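You operate a simulated robot arm through the tools that you are given. There is no shell and no other tool.

You run a simulated robot arm. Do the job below in one go: nothing can be reset, and whatever is moved stays where it is left.

JOB
Shut the pie warmer and start it at 65.
Fine: push in its tray and shut its door first; switch on, wait for the green lamp and leave it on.

It is judged by the outcome, as a careful person would: the job done as asked, and still so three seconds after it is handed in. It fails if anything else is knocked over, pushed out of place, dropped, spilled or broken.

ROBOT AND FRAMES
A 6-joint arm with a three-finger gripper, fixed in place. Base frame: the origin is on the floor under the middle of its stand, x ahead of it, y to its left, z up. Lengths are in mm, angles in rad, forces in N, time in s.
It reaches about 1213 mm from its shoulder. Its first joint turns from -2.897 to 2.897 rad. Payload 4.89 kg.
The TCP is the grasp point between the finger pads, 30 mm short of the fingertips. In the tool frame z runs along the fingers and y along their closing line. The gripper opens to 164 mm; its body begins 125 mm behind the TCP.
Orientation is that of the tool frame in the base frame, as [roll, pitch, yaw] about the fixed x, y, z axes, in that order (R = Rz(yaw) Ry(pitch) Rx(roll)). With the fingers straight down and closing along the base's y, the tool's x points along the base's -x, its y along +y and its z along -z.

CONTROLS
- The arm moves only by the tool play_rows. Its argument "steps" is a list of rows, each a list of 6 numbers: the shift along the base's x, y, z in units of 400 mm (1.0 is 400 mm), then the turn, a rotation vector about the base's x, y, z in units of 45 degrees (1.0 is 45 degrees). In form: [[x, y, z, ax, ay, az], ...]. A call has 1 to 20 rows; each row is the pose to reach, as a shift and turn from the pose commanded when the call began. "fingers" is the opening, from 0 (shut) to 1 (fully open), set as the call begins (left out, the last holds). A call with a number of a shift or a turn outside -1 to 1 is refused whole. Each row takes 0.2 s and may step no farther than 50 mm and 0.15 rad from the row before; otherwise, or with a gripper value out of range, the whole call is refused. Where a pose cannot be reached the arm comes as near as it can. A force on the tool above 40 N (or 10 N above the force at the start of the call, whichever is more), or a blocked arm, ends the call early, and 0.2 s more pass. The fingers move at their own pace (about 108 mm/s each) and stop on an object; they squeeze with about 22 N. The grip force told is the motor's: it shows also when the fingers shut on nothing. Time passes only in rows, and 0.2 s behind the last, so rows that repeat a pose let the fingers close. It gives the time, the measured TCP pose, the force on the tool (base axes), the opening and the grip force at its end, in the units of the frame above (readings bear some noise), with the torque about the TCP (base axes, N m) and any sound that the robot's microphone picked up.
- Cameras (640 x 400 px; columns grow to the right, rows downward): "scene" is fixed at [50.1, 486.4, 1643.6]; the picture's right is [-0.51, -0.86, 0.00], its down [-0.63, 0.37, -0.68] and it looks along [0.58, -0.35, -0.73] (base axes); focal length 316 px, centre (320, 200). "wrist" rides on the gripper at [76, -2, -152] in the tool frame; the picture's right is [0.02, 1.00, 0.00], its down [-0.88, 0.02, -0.47] and it looks along [-0.47, 0.01, 0.88] (tool axes); focal length 247 px, centre (320, 200). There is no depth. A picture from a camera that has moved, and an enlarged one, comes with that camera's place and axes in the base frame and with its lens. The place of the scene camera against the robot may be out by one fixed shift of up to 18 mm in any direction.
- camera(camera): a new picture of that camera. It takes no simulated time.
- slide_trunk(by): moves the trunk up (or, below 0, down) by that many mm; the arm rides with it, the base frame stays. It gives what a move gives, with no picture.
- close_up(camera, box): a new picture of the part [left, top, right, bottom] of that camera's present view, enlarged. It takes no simulated time.
- finish_job(): hands the job in; it is judged then, once.

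Places have to be worked out from the pictures, the camera data and where the tool is seen. Open the gripper and draw the arm clear of the work before you hand the job in, unless the task says otherwise.

The tools are called after "Request:" as name(argument=value, ...) on one line, values as JSON. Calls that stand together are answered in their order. play_rows: Moves the arm, as the interface text tells. Its arguments: {"type":"object","properties":{"steps":{"type":"array","items":{"type":"array","items":{"type":"number"}}},"fingers":{"type":"number"}},"required":["steps"]} The other tools are called the same way: slide_trunk (by) moves the trunk up or down; camera (camera) takes a picture; close_up (camera, box) takes an enlarged picture of a part of a camera's view; finish_job () hands the job in.

At the start:

```text
time: 0.0
ee_pos: [588.4, -126.1, 1221.7]
tool_rot: [3.14, 0.0, 3.141]
force: [-0.6, -0.1, -0.1]
moment: [0.0, 0.05, 0.0]
opening: 163.8
grip_force: 0.1
trunk travel left (down, up): [-175.0, 215.0]
```

scene: 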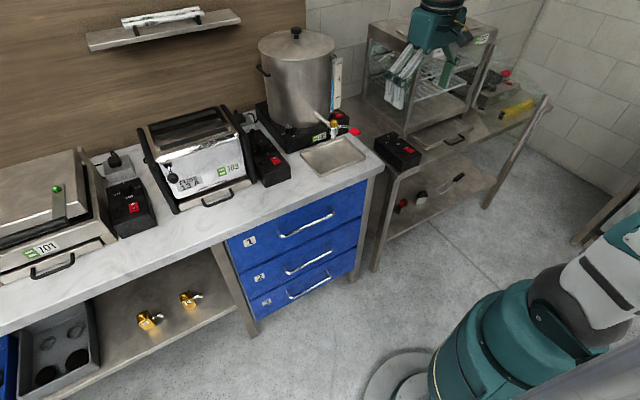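
wrist: 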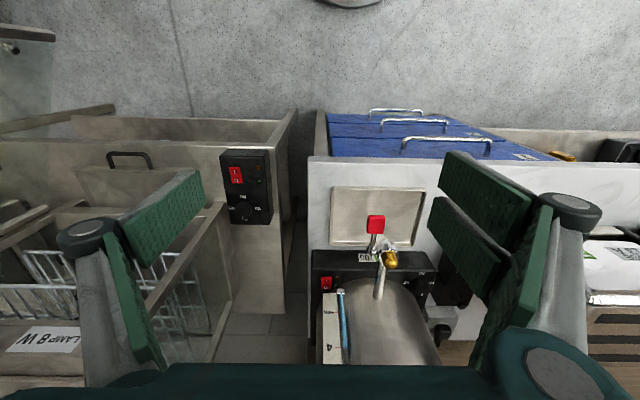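

I start by looking closely at the scene: the glass cabinet with wire racks on the right looks like the pie warmer, with a black control box beside it. I take enlarged pictures to identify it.

Request:
close_up(camera="scene", box=[340, 0, 560, 138])

Request:
close_up(camera="scene", box=[360, 110, 520, 210])

Request:
close_up(camera="scene", box=[60, 90, 300, 240])

Request:
close_up(camera="wrist", box=[180, 120, 340, 220])

Request:
close_up(camera="wrist", box=[0, 200, 240, 350])

```text
2.90 times, centred on (450, 69) of scene
camera zoom: at [50.1, 486.4, 1643.6], right [-0.51, -0.86, 0.0], down [-0.63, 0.37, -0.68], along [0.58, -0.35, -0.73], focal length 916 px, centre (-57, 580)
```

zoom: 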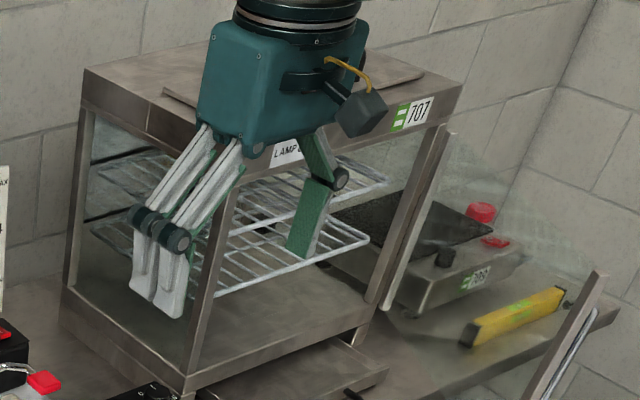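

```text
4.00 times, centred on (440, 160) of scene
camera zoom: at [50.1, 486.4, 1643.6], right [-0.51, -0.86, 0.0], down [-0.63, 0.37, -0.68], along [0.58, -0.35, -0.73], focal length 1263 px, centre (-160, 360)
```

zoom: 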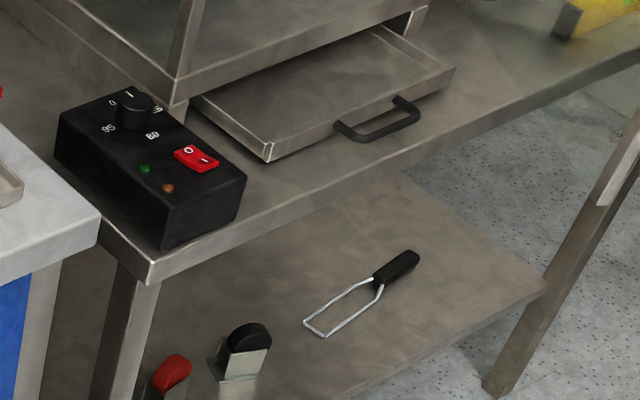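

```text
2.67 times, centred on (180, 165) of scene
camera zoom: at [50.1, 486.4, 1643.6], right [-0.51, -0.86, 0.0], down [-0.63, 0.37, -0.68], along [0.58, -0.35, -0.73], focal length 842 px, centre (693, 293)
```

zoom: 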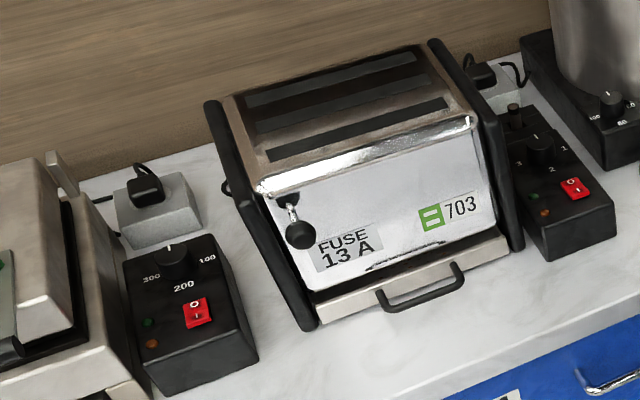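

```text
4.00 times, centred on (260, 170) of wrist
camera zoom: at [512.1, -127.0, 1375.4], right [-0.02, 1.0, 0.0], down [0.88, 0.02, 0.47], along [0.47, 0.01, -0.88], focal length 988 px, centre (560, 320)
```

zoom: 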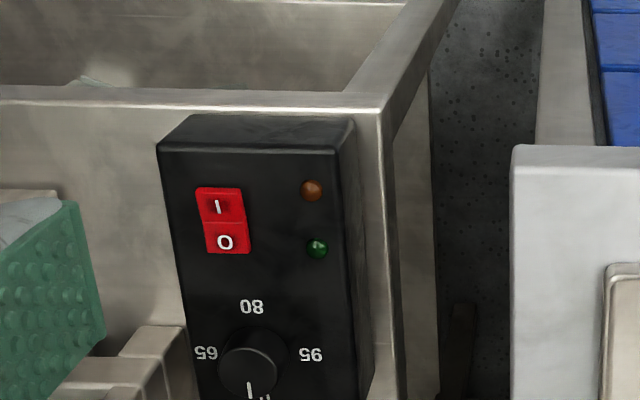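

```text
2.67 times, centred on (120, 275) of wrist
camera zoom: at [512.1, -127.0, 1375.4], right [-0.02, 1.0, 0.0], down [0.88, 0.02, 0.47], along [0.47, 0.01, -0.88], focal length 659 px, centre (853, 0)
```

zoom: 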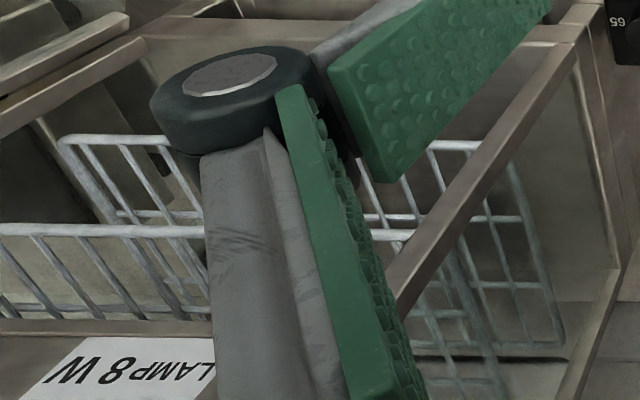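

The pie warmer is the glass cabinet labelled 707: its tray is pulled out below, its glass door stands open to the right, and its control box has a dial (0/65/80/95) and a red rocker. I zoom in further on the dial, the door and the tray.

Request:
close_up(camera="scene", box=[370, 125, 434, 165])

Request:
close_up(camera="scene", box=[450, 40, 610, 140])

Request:
close_up(camera="wrist", box=[200, 140, 296, 230])

Request:
close_up(camera="scene", box=[360, 70, 520, 170])

Request:
close_up(camera="wrist", box=[0, 80, 200, 230])

```text
10.00 times, centred on (402, 145) of scene
camera zoom: at [50.1, 486.4, 1643.6], right [-0.51, -0.86, 0.0], down [-0.63, 0.37, -0.68], along [0.58, -0.35, -0.73], focal length 3159 px, centre (-500, 750)
```

zoom: 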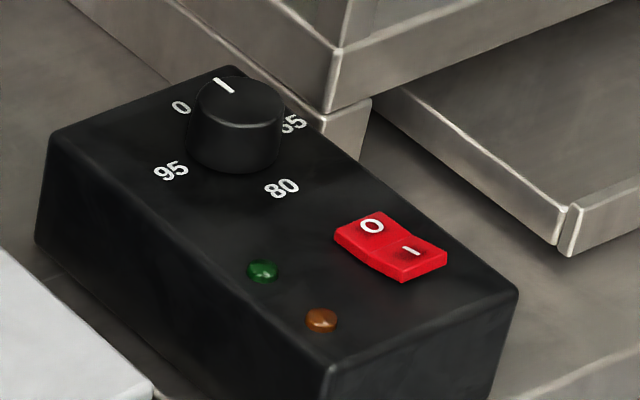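

```text
4.00 times, centred on (530, 90) of scene
camera zoom: at [50.1, 486.4, 1643.6], right [-0.51, -0.86, 0.0], down [-0.63, 0.37, -0.68], along [0.58, -0.35, -0.73], focal length 1263 px, centre (-520, 640)
```

zoom: 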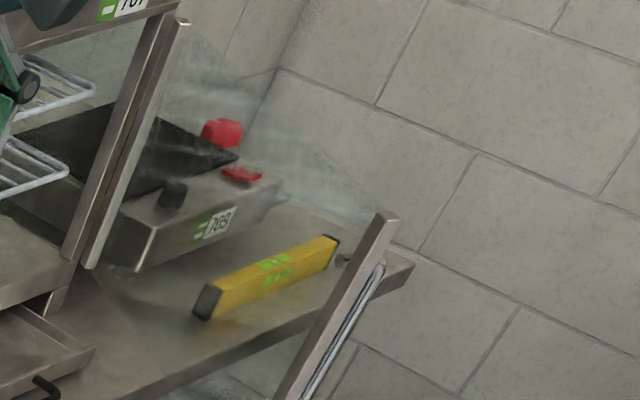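

```text
4.44 times, centred on (248, 185) of wrist
camera zoom: at [512.1, -127.0, 1375.4], right [-0.02, 1.0, 0.0], down [0.88, 0.02, 0.47], along [0.47, 0.01, -0.88], focal length 1098 px, centre (640, 267)
```

zoom: 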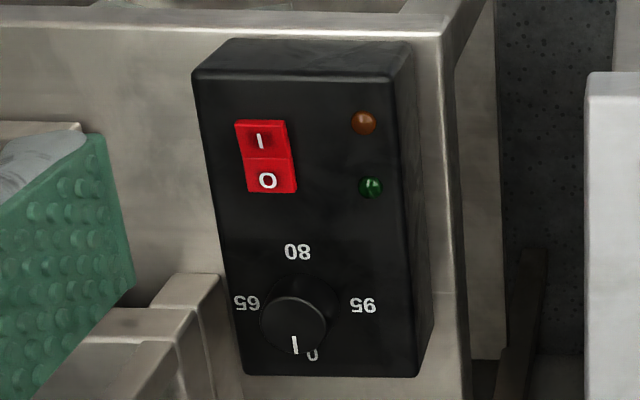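

```text
4.00 times, centred on (440, 120) of scene
camera zoom: at [50.1, 486.4, 1643.6], right [-0.51, -0.86, 0.0], down [-0.63, 0.37, -0.68], along [0.58, -0.35, -0.73], focal length 1263 px, centre (-160, 520)
```

zoom: 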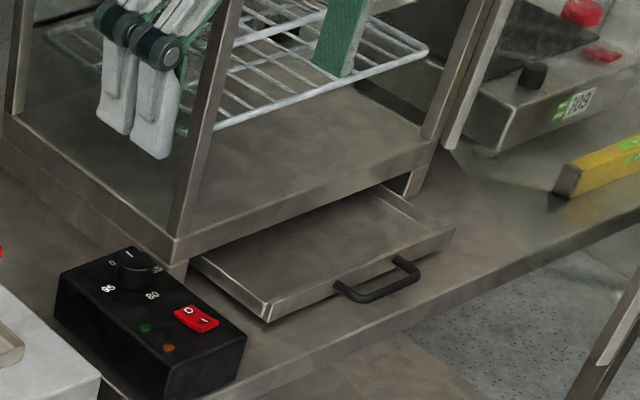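

```text
2.67 times, centred on (100, 155) of wrist
camera zoom: at [512.1, -127.0, 1375.4], right [-0.02, 1.0, 0.0], down [0.88, 0.02, 0.47], along [0.47, 0.01, -0.88], focal length 659 px, centre (907, 320)
```

zoom: 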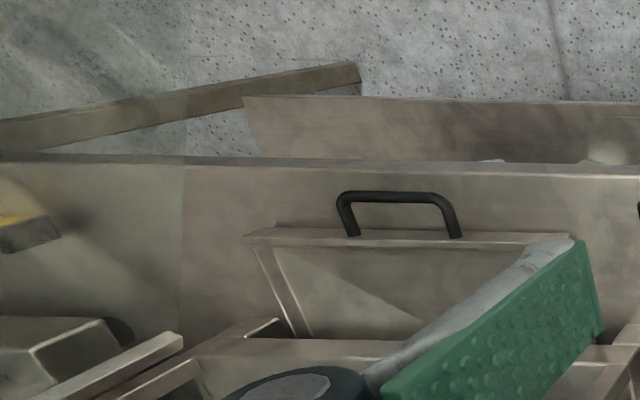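

The dial points at 0, with 65 a quarter turn clockwise (seen from above, toward -y), and the rocker is on O. I judge the box at about (735,-280,880), the tray front at about x 705, y -405..-695, and the door open about 60° with its hinge near (790,-760) and free edge near (460,-570). I move the wrist camera back and right for a better stereo view.

Request:
play_rows(steps=[[-0.054, -0.087, 0, 0, 0, 0], [-0.108, -0.174, 0, 0, 0, 0], [-0.162, -0.261, 0, 0, 0, 0], [-0.216, -0.348, 0, 0, 0, 0], [-0.27, -0.435, 0, 0, 0, 0]], fingers=0)

Request:
camera(camera="wrist")

Request:
camera(camera="scene")

```text
time: 1.2
ee_pos: [482.4, -299.1, 1221.1]
tool_rot: [3.141, 0.001, -3.141]
force: [-0.1, 1.0, -0.5]
moment: [-0.1, 0.05, -0.01]
opening: 0.0
grip_force: 22.0
trunk travel left (down, up): [-175.0, 215.0]
```

```text
taken
camera wrist: at [406.7, -300.1, 1374.5], right [-0.02, 1.0, 0.0], down [0.88, 0.02, 0.47], along [0.47, 0.01, -0.88], focal length 247 px, centre (320, 200)
```

wrist: 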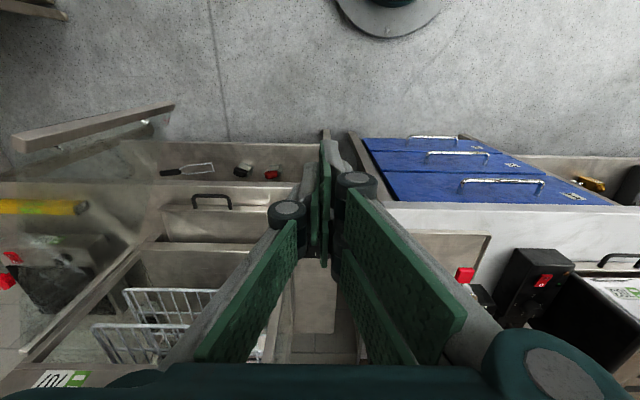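

```text
taken
```

scene: 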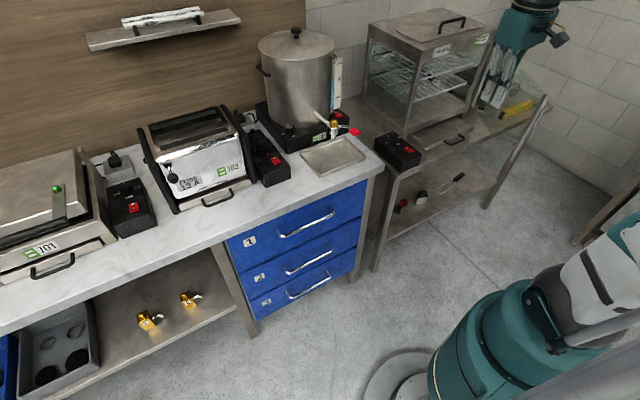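

The wrist view shows the tray and handle near (695,-557) and the door's free edge near (475,-565). I take enlargements here to measure these more exactly.

Request:
close_up(camera="wrist", box=[0, 90, 200, 215])

Request:
close_up(camera="wrist", box=[100, 150, 300, 275])

Request:
close_up(camera="wrist", box=[0, 230, 272, 400])

Request:
close_up(camera="scene", box=[340, 0, 560, 138])

Request:
close_up(camera="scene", box=[400, 80, 560, 180])

```text
3.20 times, centred on (100, 152) of wrist
camera zoom: at [406.7, -300.1, 1374.5], right [-0.02, 1.0, 0.0], down [0.88, 0.02, 0.47], along [0.47, 0.01, -0.88], focal length 790 px, centre (1024, 352)
```

zoom: 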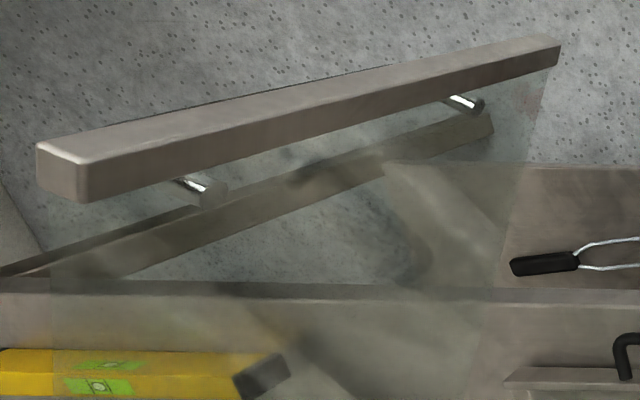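

```text
3.20 times, centred on (200, 212) of wrist
camera zoom: at [406.7, -300.1, 1374.5], right [-0.02, 1.0, 0.0], down [0.88, 0.02, 0.47], along [0.47, 0.01, -0.88], focal length 790 px, centre (704, 160)
```

zoom: 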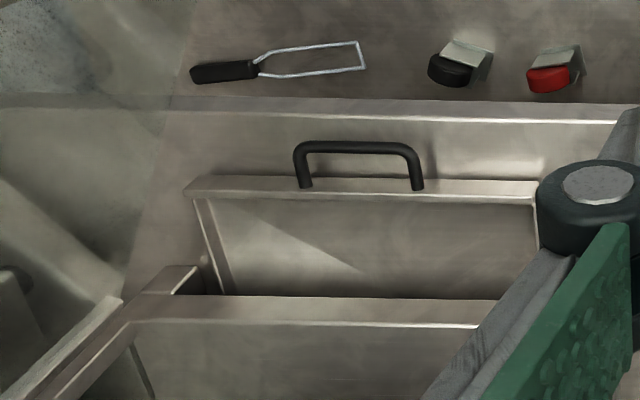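

```text
2.35 times, centred on (136, 315) of wrist
camera zoom: at [406.7, -300.1, 1374.5], right [-0.02, 1.0, 0.0], down [0.88, 0.02, 0.47], along [0.47, 0.01, -0.88], focal length 581 px, centre (753, -71)
```

zoom: 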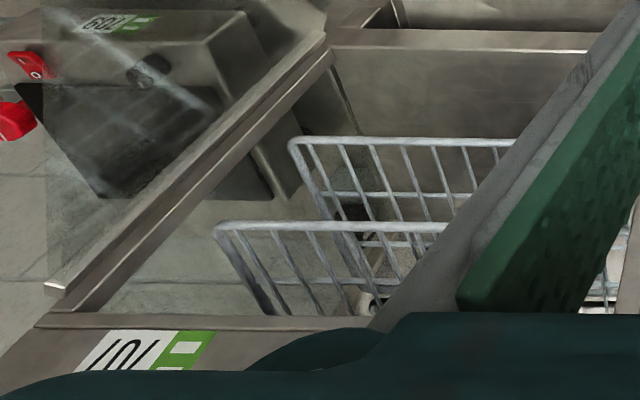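

```text
2.90 times, centred on (450, 69) of scene
camera zoom: at [50.1, 486.4, 1643.6], right [-0.51, -0.86, 0.0], down [-0.63, 0.37, -0.68], along [0.58, -0.35, -0.73], focal length 916 px, centre (-57, 580)
```

zoom: 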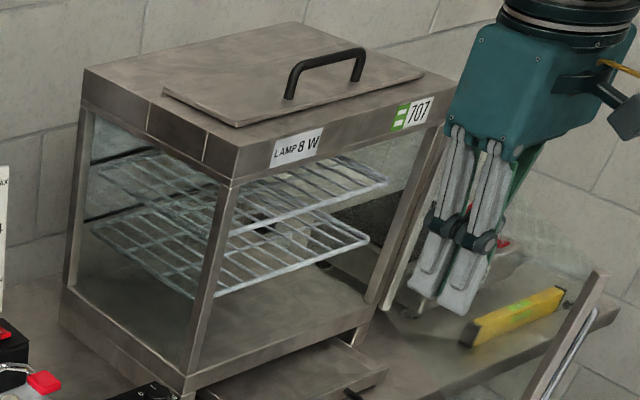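

```text
4.00 times, centred on (480, 130) of scene
camera zoom: at [50.1, 486.4, 1643.6], right [-0.51, -0.86, 0.0], down [-0.63, 0.37, -0.68], along [0.58, -0.35, -0.73], focal length 1263 px, centre (-320, 480)
```

zoom: 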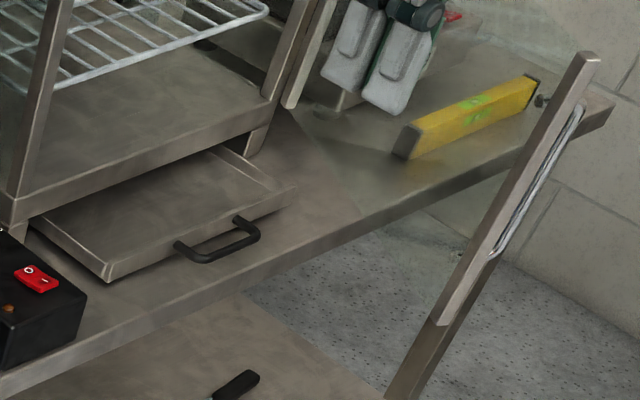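

Stereo from the two wrist views puts the tray handle near (694, -523..-613, 825) and the tray front near x 725. I now tilt the tool 45° forward and lower it in front of the tray (clear of the open door) to look at the tray, cabinet front and door from close by.

Request:
play_rows(steps=[[0.006, -0.04, -0.069, 0, -0.125, 0], [0.0125, -0.081, -0.1375, 0, -0.25, 0], [0.019, -0.122, -0.206, 0, -0.375, 0], [0.025, -0.1625, -0.275, 0, -0.5, 0], [0.031, -0.203, -0.344, 0, -0.625, 0], [0.0375, -0.244, -0.4125, 0, -0.75, 0], [0.044, -0.284, -0.481, 0, -0.875, 0], [0.05, -0.325, -0.55, 0, -1.0, 0]], fingers=0)

Request:
camera(camera="wrist")

Request:
camera(camera="scene")

```text
time: 3.0
ee_pos: [502.4, -426.9, 1001.2]
tool_rot: [-3.139, 0.786, -3.139]
force: [-1.0, 1.7, 0.6]
moment: [-0.22, 0.01, -0.24]
opening: 0.0
grip_force: 21.8
trunk travel left (down, up): [-175.0, 215.0]
```

```text
taken
camera wrist: at [340.6, -428.4, 1056.6], right [-0.02, 1.0, -0.02], down [0.29, 0.02, 0.96], along [0.96, 0.01, -0.29], focal length 247 px, centre (320, 200)
```

wrist: 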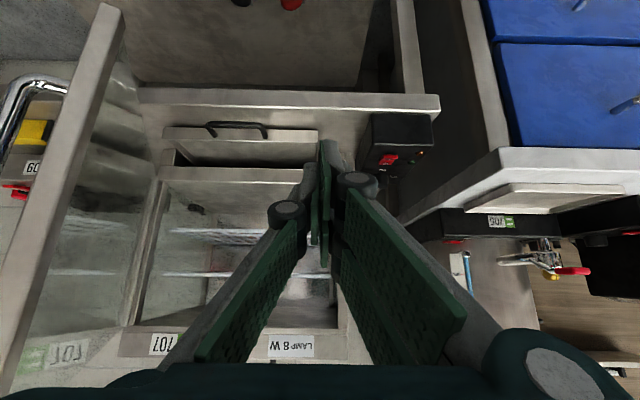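

```text
taken
```

scene: 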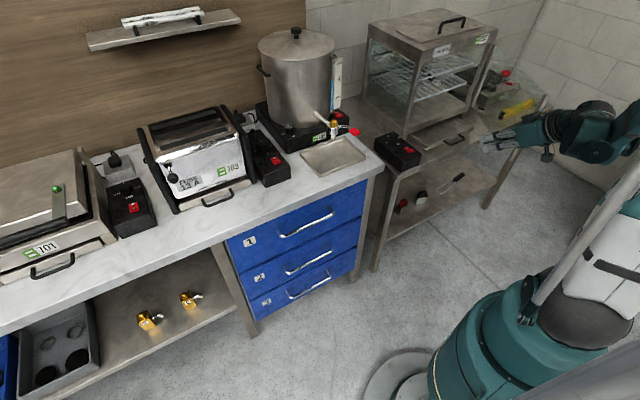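

This upside-down view shows the tray, cabinet front, control box and the door bar with its outer handle at left. I enlarge the parts to measure them.

Request:
close_up(camera="wrist", box=[130, 70, 330, 195])

Request:
close_up(camera="wrist", box=[330, 80, 490, 180])

Request:
close_up(camera="wrist", box=[0, 0, 200, 125])

Request:
close_up(camera="wrist", box=[0, 200, 320, 400])

Request:
close_up(camera="scene", box=[400, 70, 640, 220])

```text
3.20 times, centred on (230, 132) of wrist
camera zoom: at [340.6, -428.4, 1056.6], right [-0.02, 1.0, -0.02], down [0.29, 0.02, 0.96], along [0.96, 0.01, -0.29], focal length 790 px, centre (608, 416)
```

zoom: 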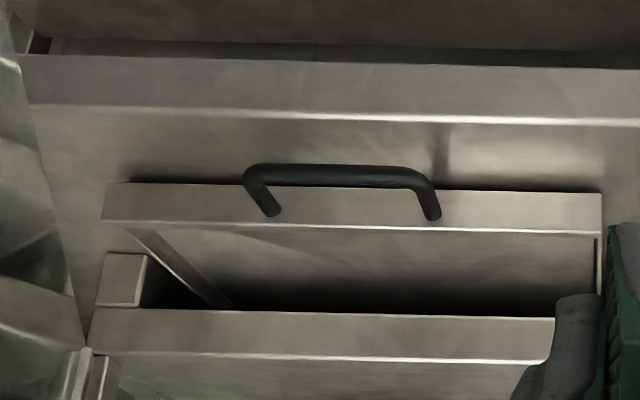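

```text
4.00 times, centred on (410, 130) of wrist
camera zoom: at [340.6, -428.4, 1056.6], right [-0.02, 1.0, -0.02], down [0.29, 0.02, 0.96], along [0.96, 0.01, -0.29], focal length 988 px, centre (-40, 480)
```

zoom: 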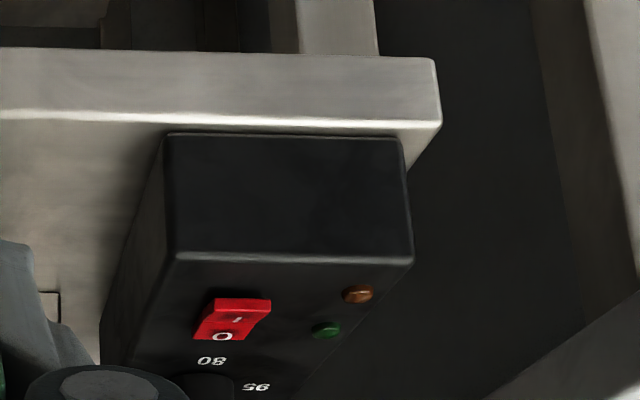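

```text
3.20 times, centred on (100, 62) of wrist
camera zoom: at [340.6, -428.4, 1056.6], right [-0.02, 1.0, -0.02], down [0.29, 0.02, 0.96], along [0.96, 0.01, -0.29], focal length 790 px, centre (1024, 640)
```

zoom: 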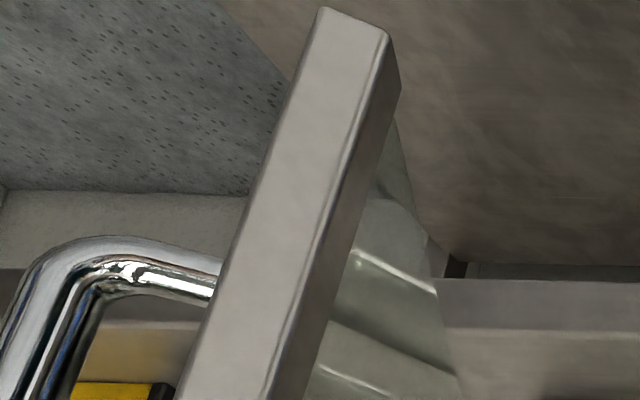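

```text
2.00 times, centred on (160, 300) of wrist
camera zoom: at [340.6, -428.4, 1056.6], right [-0.02, 1.0, -0.02], down [0.29, 0.02, 0.96], along [0.96, 0.01, -0.29], focal length 494 px, centre (640, 0)
```

zoom: 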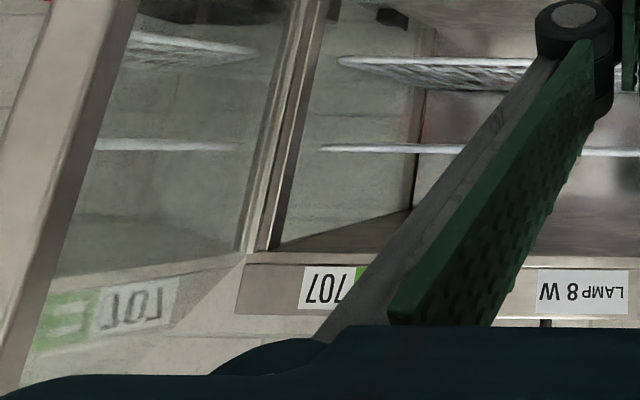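

```text
2.67 times, centred on (520, 145) of scene
camera zoom: at [50.1, 486.4, 1643.6], right [-0.51, -0.86, 0.0], down [-0.63, 0.37, -0.68], along [0.58, -0.35, -0.73], focal length 842 px, centre (-213, 347)
```

zoom: 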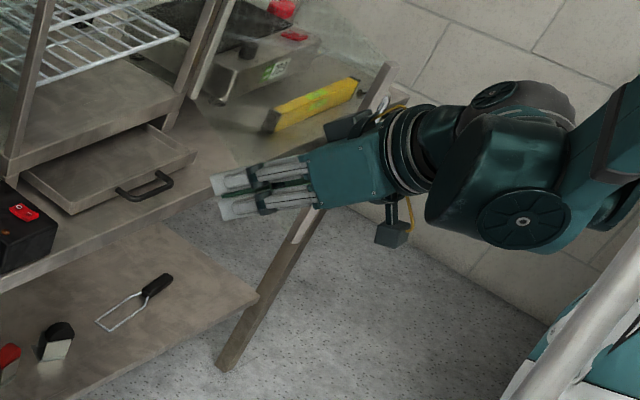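

I judge the table top at z≈801, tray front plate at x≈730, z 807–833, y -430..-704, cabinet front at x≈832, and control box at x 686–862, y -345..-247, top z≈857. I lower the closed fingertips to tray height in front of the plate at y≈-462, well clear of the open door.

Request:
play_rows(steps=[[0.05, -0.016, -0.073, 0, 0, 0], [0.1, -0.032, -0.146, 0, 0, 0], [0.15, -0.048, -0.218, 0, 0, 0], [0.2, -0.064, -0.291, 0, 0, 0], [0.249, -0.08, -0.364, 0, 0, 0]], fingers=0)

Request:
camera(camera="wrist")

Request:
close_up(camera="scene", box=[400, 70, 640, 220])

```text
time: 4.2
ee_pos: [603.9, -461.4, 858.6]
tool_rot: [-3.141, 0.786, -3.141]
force: [-1.3, 1.7, 0.7]
moment: [-0.07, -0.01, -0.09]
opening: 0.0
grip_force: 22.2
trunk travel left (down, up): [-175.0, 215.0]
```

```text
taken
camera wrist: at [440.6, -462.1, 912.5], right [-0.02, 1.0, -0.02], down [0.29, 0.02, 0.96], along [0.96, 0.01, -0.29], focal length 247 px, centre (320, 200)
```

wrist: 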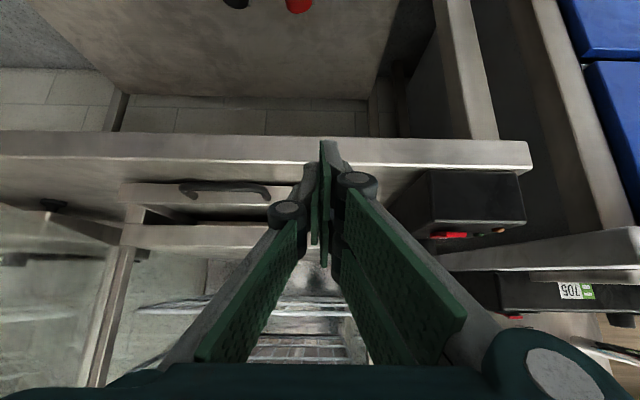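

```text
2.67 times, centred on (520, 145) of scene
camera zoom: at [50.1, 486.4, 1643.6], right [-0.51, -0.86, 0.0], down [-0.63, 0.37, -0.68], along [0.58, -0.35, -0.73], focal length 842 px, centre (-213, 347)
```

zoom: 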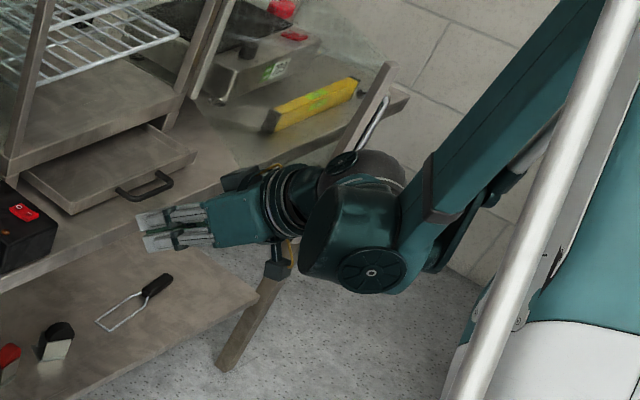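

The fingertips are in front of the plate at the right height with no contact. I push forward (+x), first to just about contact.

Request:
play_rows(steps=[[0.05, 0, 0, 0, 0, 0], [0.1, 0, 0, 0, 0, 0], [0.15, 0, 0, 0, 0, 0], [0.2, 0, 0, 0, 0, 0], [0.25, 0, 0, 0, 0, 0], [0.275, 0, 0, 0, 0, 0], [0.3, 0, 0, 0, 0, 0]], fingers=0)

Request:
close_up(camera="wrist", box=[80, 100, 400, 300])

Request:
close_up(camera="scene", box=[360, 70, 600, 220])

```text
time: 5.8
ee_pos: [720.6, -460.7, 856.7]
tool_rot: [-3.141, 0.786, 3.142]
force: [-1.1, 0.5, -0.4]
moment: [0.0, -0.03, -0.01]
opening: 0.3
grip_force: 44.6
trunk travel left (down, up): [-175.0, 215.0]
```

```text
2.00 times, centred on (240, 200) of wrist
camera zoom: at [559.1, -462.0, 911.2], right [-0.02, 1.0, -0.02], down [0.29, 0.02, 0.96], along [0.96, 0.01, -0.29], focal length 494 px, centre (480, 200)
```

zoom: 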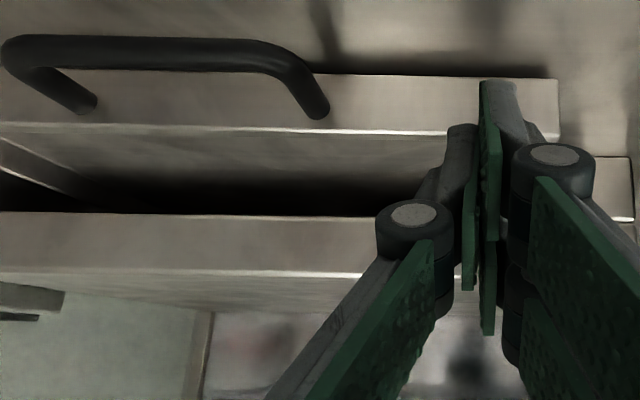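

```text
2.67 times, centred on (480, 145) of scene
camera zoom: at [50.1, 486.4, 1643.6], right [-0.51, -0.86, 0.0], down [-0.63, 0.37, -0.68], along [0.58, -0.35, -0.73], focal length 842 px, centre (-107, 347)
```

zoom: 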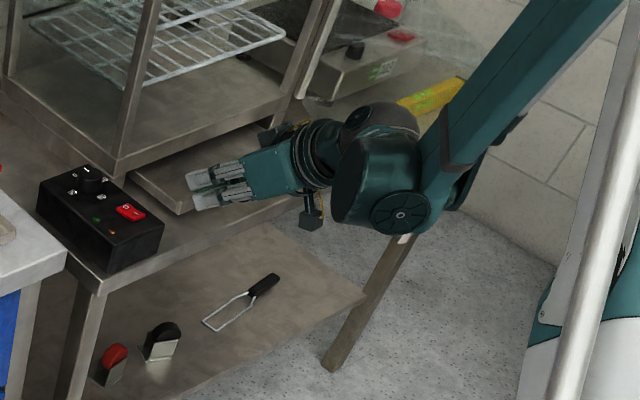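

No notable force yet; the tips should be right at the plate. I continue pushing slowly.

Request:
play_rows(steps=[[0.025, 0, 0, 0, 0, 0], [0.05, 0, 0, 0, 0, 0], [0.075, 0, 0, 0, 0, 0], [0.1, 0, 0, 0, 0, 0]], fingers=0)

Request:
close_up(camera="wrist", box=[80, 100, 400, 300])

Request:
close_up(camera="scene", box=[360, 70, 600, 220])

```text
time: 6.8
ee_pos: [760.0, -460.9, 856.7]
tool_rot: [-3.141, 0.785, -3.141]
force: [0.0, -0.2, 0.6]
moment: [0.03, 0.0, 0.02]
opening: 0.1
grip_force: 44.8
trunk travel left (down, up): [-175.0, 215.0]
```

```text
2.00 times, centred on (240, 200) of wrist
camera zoom: at [598.4, -462.1, 910.6], right [-0.02, 1.0, -0.02], down [0.29, 0.02, 0.96], along [0.96, 0.01, -0.29], focal length 494 px, centre (480, 200)
```

zoom: 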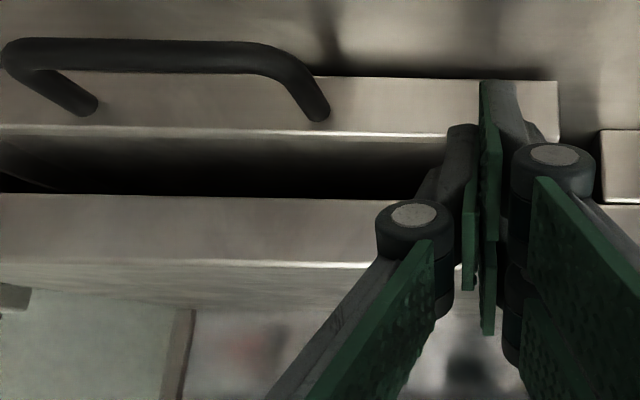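

```text
2.67 times, centred on (480, 145) of scene
camera zoom: at [50.1, 486.4, 1643.6], right [-0.51, -0.86, 0.0], down [-0.63, 0.37, -0.68], along [0.58, -0.35, -0.73], focal length 842 px, centre (-107, 347)
```

zoom: 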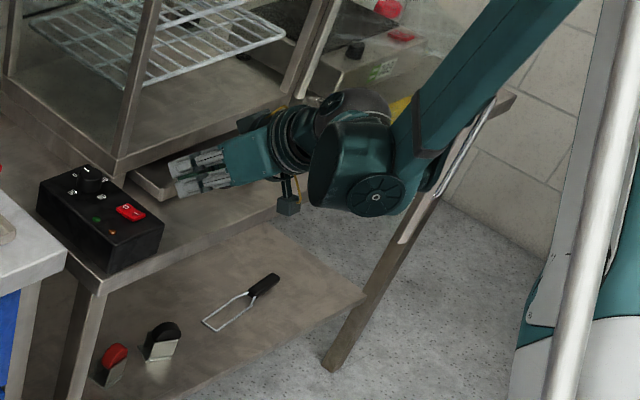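

The tray slides freely with the fingers (plate now at about x 771, cabinet front at about 827). I push on another 18 mm, before the upper finger would get near the cabinet base.

Request:
play_rows(steps=[[0.02, 0, 0, 0, 0, 0], [0.04, 0, 0, 0, 0, 0]], fingers=0)

Request:
close_up(camera="wrist", box=[80, 100, 400, 300])

Request:
close_up(camera="scene", box=[380, 100, 476, 160])

```text
time: 7.4
ee_pos: [776.8, -460.0, 858.0]
tool_rot: [3.141, 0.785, -3.14]
force: [-0.9, -0.4, -0.4]
moment: [0.02, 0.0, -0.02]
opening: 0.0
grip_force: 44.8
trunk travel left (down, up): [-175.0, 215.0]
```

```text
2.00 times, centred on (240, 200) of wrist
camera zoom: at [614.7, -461.8, 911.8], right [-0.02, 1.0, -0.02], down [0.29, 0.02, 0.96], along [0.96, 0.01, -0.29], focal length 494 px, centre (480, 200)
```

zoom: 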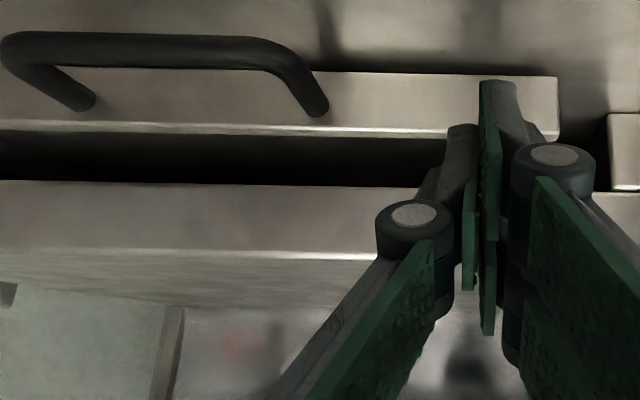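

```text
6.67 times, centred on (428, 130) of scene
camera zoom: at [50.1, 486.4, 1643.6], right [-0.51, -0.86, 0.0], down [-0.63, 0.37, -0.68], along [0.58, -0.35, -0.73], focal length 2106 px, centre (-400, 667)
```

zoom: 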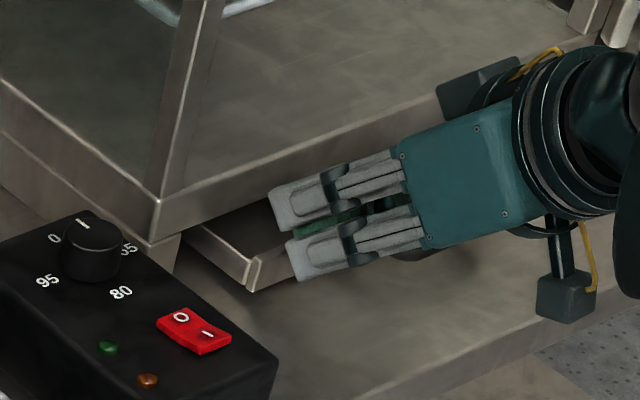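

The plate is now about 40 mm from flush, but with this roll the upper finger would meet the cabinet base first. I back off, raise a little and roll the hand 90° about its axis so that the closed fingers are thin vertically and fit under the base.

Request:
play_rows(steps=[[-0.075, 0, 0.02, 0, 0, 0], [-0.15, 0, 0.05, 0, 0, 0], [-0.15, 0, 0.08, 0.118, 0, -0.118], [-0.15, 0, 0.08, 0.236, 0, -0.236], [-0.15, 0, 0.08, 0.354, 0, -0.354], [-0.15, 0, 0.08, 0.472, 0, -0.472], [-0.15, 0, 0.08, 0.59, 0, -0.59], [-0.15, 0, 0.08, 0.7071, 0, -0.7071]], fingers=0)

Request:
play_rows(steps=[[0, 0, 0, 0.118, 0, -0.118], [0, 0, 0, 0.236, 0, -0.236], [0, 0, 0, 0.354, 0, -0.354], [0, 0, 0, 0.472, 0, -0.472], [0, 0, 0, 0.59, 0, -0.59], [0, 0, 0, 0.7071, 0, -0.7071]], fingers=0)

Request:
camera(camera="wrist")

Request:
close_up(camera="scene", box=[380, 100, 476, 160])

Request:
camera(camera="scene")

```text
time: 9.2
ee_pos: [715.7, -462.2, 889.1]
tool_rot: [2.525, 0.522, 2.185]
force: [0.1, 0.6, 0.6]
moment: [0.02, 0.04, -0.01]
opening: 0.0
grip_force: 45.6
trunk travel left (down, up): [-175.0, 215.0]
```

```text
time: 10.6
ee_pos: [715.4, -464.3, 887.7]
tool_rot: [2.356, -0.001, 1.568]
force: [-0.6, 0.0, 1.4]
moment: [-0.01, 0.01, -0.01]
opening: 0.0
grip_force: 45.3
trunk travel left (down, up): [-175.0, 215.0]
```

```text
taken
camera wrist: at [607.2, -385.1, 995.5], right [0.71, 0.02, 0.71], down [-0.32, -0.88, 0.35], along [0.63, -0.47, -0.62], focal length 247 px, centre (320, 200)
```

wrist: 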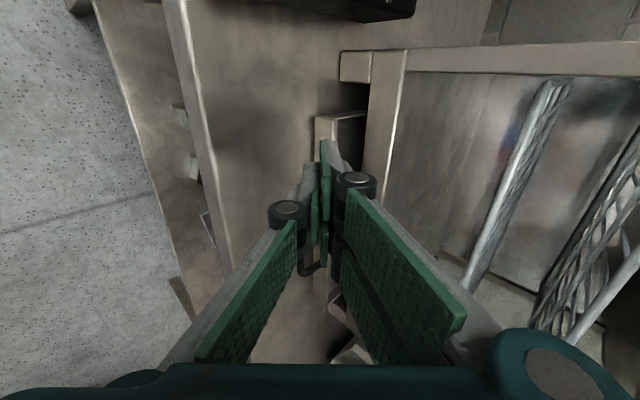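

```text
6.67 times, centred on (428, 130) of scene
camera zoom: at [50.1, 486.4, 1643.6], right [-0.51, -0.86, 0.0], down [-0.63, 0.37, -0.68], along [0.58, -0.35, -0.73], focal length 2106 px, centre (-400, 667)
```

zoom: 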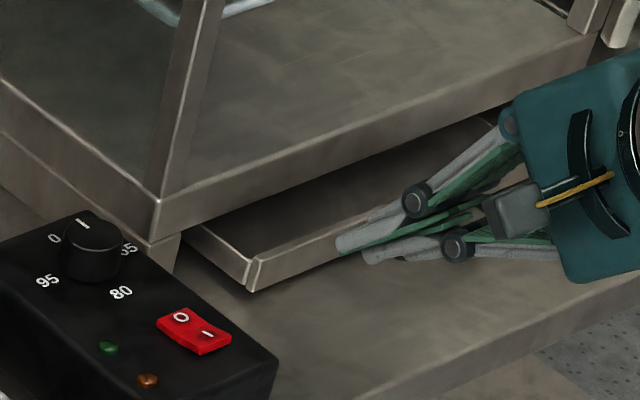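

```text
taken
```

scene: 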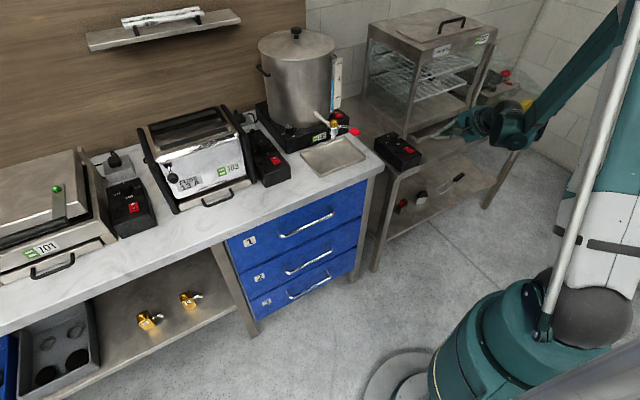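

The hand is rolled with the tips about 55 mm in front of the plate. I lower the tips to about z 820 over the bare table and check for contact.

Request:
play_rows(steps=[[0, 0, -0.04, 0, 0, 0], [0, 0, -0.08, 0, 0, 0], [0, 0, -0.1, 0, 0, 0], [0, 0, -0.115, 0, 0, 0], [0, 0, -0.115, 0, 0, 0]], fingers=0)

Request:
close_up(camera="scene", box=[380, 100, 476, 160])

Request:
close_up(camera="wrist", box=[200, 60, 440, 210])

```text
time: 11.8
ee_pos: [716.6, -462.8, 841.2]
tool_rot: [2.356, -0.001, 1.571]
force: [0.2, 0.2, -0.4]
moment: [0.01, -0.01, 0.03]
opening: 0.0
grip_force: 44.6
trunk travel left (down, up): [-175.0, 215.0]
```

```text
6.67 times, centred on (428, 130) of scene
camera zoom: at [50.1, 486.4, 1643.6], right [-0.51, -0.86, 0.0], down [-0.63, 0.37, -0.68], along [0.58, -0.35, -0.73], focal length 2106 px, centre (-400, 667)
```

zoom: 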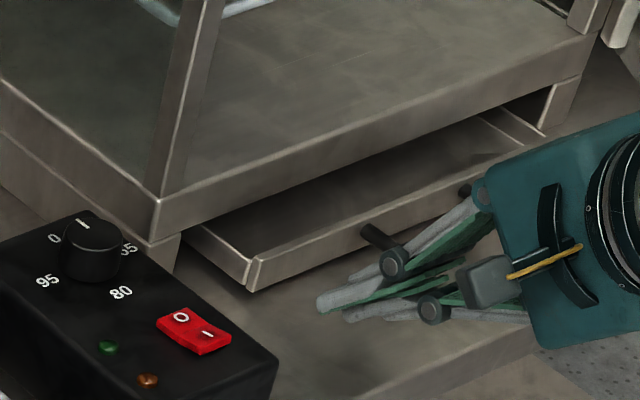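

```text
2.67 times, centred on (320, 135) of wrist
camera zoom: at [608.0, -385.1, 949.5], right [0.71, 0.02, 0.71], down [-0.32, -0.88, 0.35], along [0.63, -0.47, -0.62], focal length 659 px, centre (320, 373)
```

zoom: 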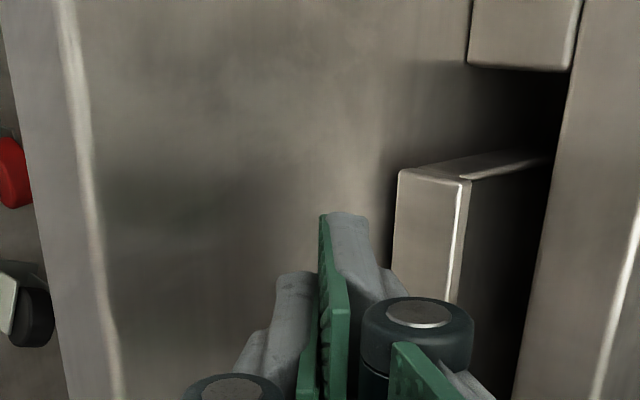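

No contact with the table. I push forward in small steps, checking the force.

Request:
play_rows(steps=[[0.04, 0, 0, 0, 0, 0], [0.08, 0, 0, 0, 0, 0], [0.11, 0, 0, 0, 0, 0], [0.13, 0, 0, 0, 0, 0], [0.15, 0, 0, 0, 0, 0]], fingers=0)

Request:
close_up(camera="scene", box=[380, 100, 476, 160])

Request:
close_up(camera="wrist", box=[200, 60, 440, 210])

```text
time: 13.0
ee_pos: [777.1, -463.7, 844.7]
tool_rot: [2.355, 0.001, 1.571]
force: [0.0, -0.6, -0.5]
moment: [0.0, 0.01, 0.0]
opening: 0.3
grip_force: 44.7
trunk travel left (down, up): [-175.0, 215.0]
```

```text
6.67 times, centred on (428, 130) of scene
camera zoom: at [50.1, 486.4, 1643.6], right [-0.51, -0.86, 0.0], down [-0.63, 0.37, -0.68], along [0.58, -0.35, -0.73], focal length 2106 px, centre (-400, 667)
```

zoom: 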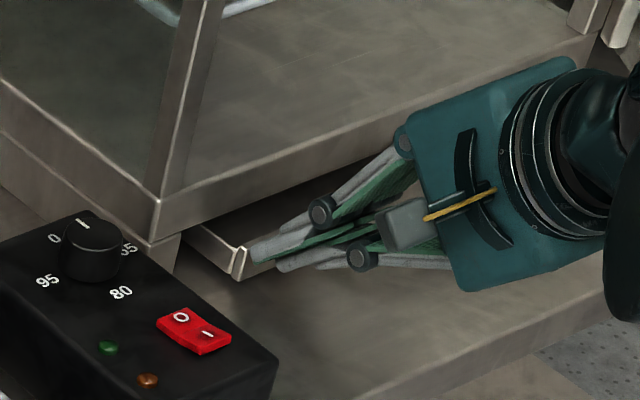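

```text
2.67 times, centred on (320, 135) of wrist
camera zoom: at [668.3, -385.0, 949.9], right [0.71, 0.02, 0.71], down [-0.32, -0.88, 0.35], along [0.63, -0.47, -0.62], focal length 659 px, centre (320, 373)
```

zoom: 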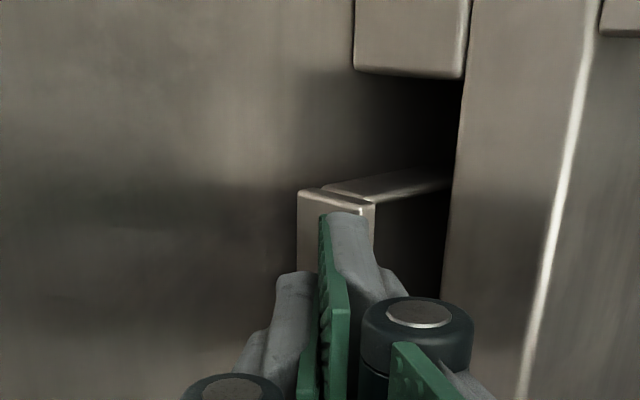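

The upper finger is now pressing on the plate and moving the tray. I push further in small steps.

Request:
play_rows(steps=[[0.0175, 0, 0, 0, 0, 0], [0.035, 0, 0, 0, 0, 0], [0.0525, 0, 0, 0, 0, 0]], fingers=0)

Request:
close_up(camera="scene", box=[380, 100, 476, 160])

Request:
close_up(camera="wrist", box=[200, 60, 440, 210])

```text
time: 13.8
ee_pos: [797.6, -461.4, 843.3]
tool_rot: [2.356, 0.0, 1.571]
force: [0.0, 0.5, -0.1]
moment: [-0.01, -0.02, -0.01]
opening: 0.0
grip_force: 45.1
trunk travel left (down, up): [-175.0, 215.0]
```

```text
6.67 times, centred on (428, 130) of scene
camera zoom: at [50.1, 486.4, 1643.6], right [-0.51, -0.86, 0.0], down [-0.63, 0.37, -0.68], along [0.58, -0.35, -0.73], focal length 2106 px, centre (-400, 667)
```

zoom: 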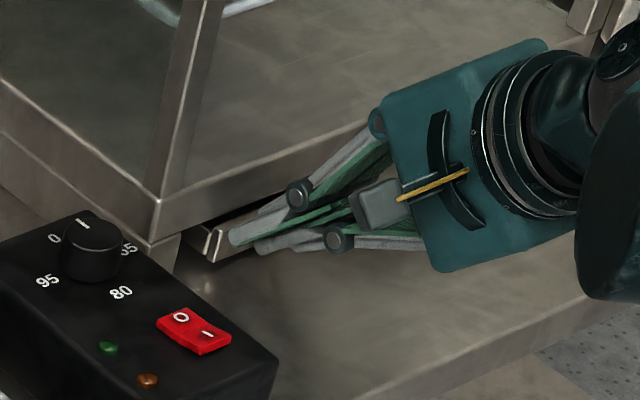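

```text
2.67 times, centred on (320, 135) of wrist
camera zoom: at [688.6, -384.7, 950.7], right [0.71, 0.02, 0.71], down [-0.32, -0.88, 0.35], along [0.63, -0.47, -0.62], focal length 659 px, centre (320, 373)
```

zoom: 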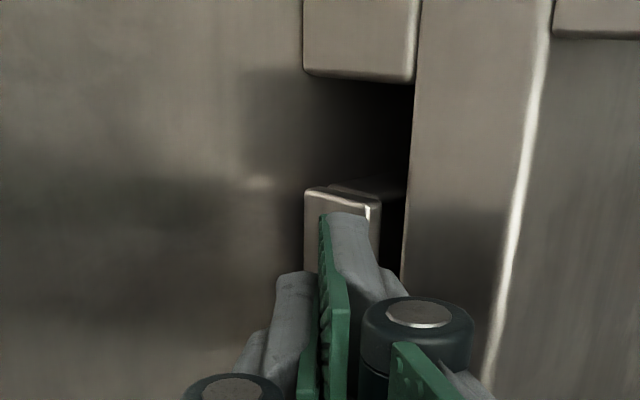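

The plate is now only a few mm proud of the cabinet foot. I push a few more millimetres until it stops.

Request:
play_rows(steps=[[0.0075, 0, 0, 0, 0, 0], [0.015, 0, 0, 0, 0, 0], [0.0225, 0, 0, 0, 0, 0]], fingers=0)

Request:
close_up(camera="wrist", box=[200, 60, 440, 210])

Request:
close_up(camera="scene", box=[380, 100, 476, 160])

```text
time: 14.6
ee_pos: [800.2, -461.5, 843.2]
tool_rot: [2.359, 0.0, 1.573]
force: [-18.1, 2.2, 7.3]
moment: [0.06, 0.03, 0.03]
opening: 0.0
grip_force: 44.9
trunk travel left (down, up): [-175.0, 215.0]
stopped in row 3: the force on the tool passed its limit at 46 N (the readings are from after the stop); the commanded pose is now the measured one
```

```text
2.67 times, centred on (320, 135) of wrist
camera zoom: at [693.4, -384.5, 950.9], right [0.71, 0.02, 0.7], down [-0.32, -0.88, 0.35], along [0.63, -0.47, -0.62], focal length 659 px, centre (320, 373)
```

zoom: 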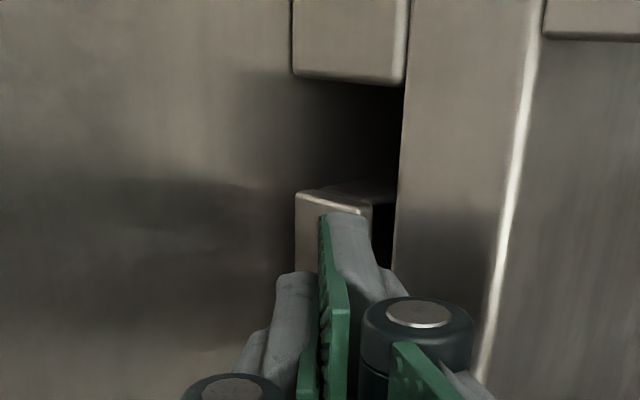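

```text
6.67 times, centred on (428, 130) of scene
camera zoom: at [50.1, 486.4, 1643.6], right [-0.51, -0.86, 0.0], down [-0.63, 0.37, -0.68], along [0.58, -0.35, -0.73], focal length 2106 px, centre (-400, 667)
```

zoom: 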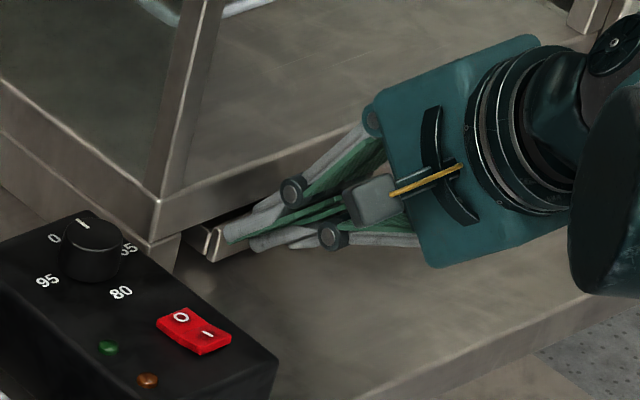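

The tray hit its stop (46 N). I back the fingers straight out and check the tray.

Request:
play_rows(steps=[[-0.05, 0, 0, 0, 0, 0], [-0.15, 0, 0, 0, 0, 0], [-0.25, 0, 0.02, 0, 0, 0], [-0.35, 0, 0.06, 0, 0, 0], [-0.4, 0, 0.14, 0, 0, 0], [-0.4, 0, 0.24, 0, 0, 0]], fingers=0)

Request:
camera(camera="wrist")

Request:
close_up(camera="scene", box=[380, 80, 540, 180])

```text
time: 16.0
ee_pos: [644.8, -462.8, 936.8]
tool_rot: [2.36, 0.001, 1.573]
force: [1.0, -1.0, -0.2]
moment: [0.08, 0.05, 0.13]
opening: 0.1
grip_force: 45.4
trunk travel left (down, up): [-175.0, 215.0]
```

```text
taken
camera wrist: at [536.6, -385.0, 1044.2], right [0.71, 0.02, 0.7], down [-0.32, -0.88, 0.35], along [0.63, -0.47, -0.62], focal length 247 px, centre (320, 200)
```

wrist: 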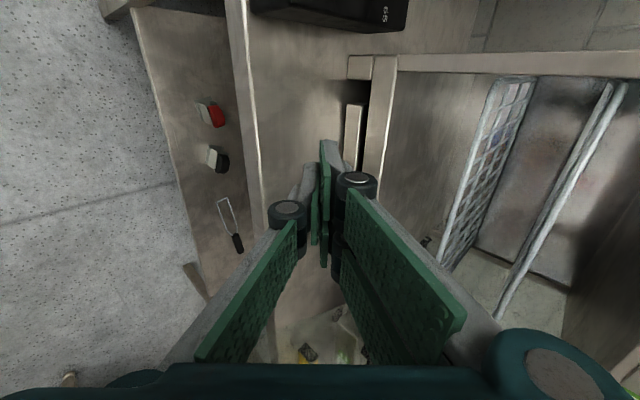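

```text
4.00 times, centred on (460, 130) of scene
camera zoom: at [50.1, 486.4, 1643.6], right [-0.51, -0.86, 0.0], down [-0.63, 0.37, -0.68], along [0.58, -0.35, -0.73], focal length 1263 px, centre (-240, 480)
```

zoom: 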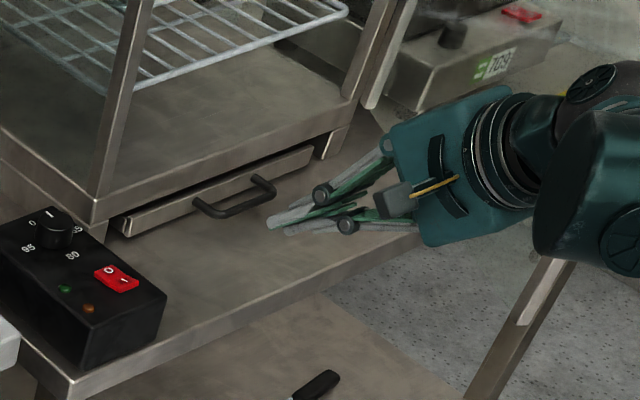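

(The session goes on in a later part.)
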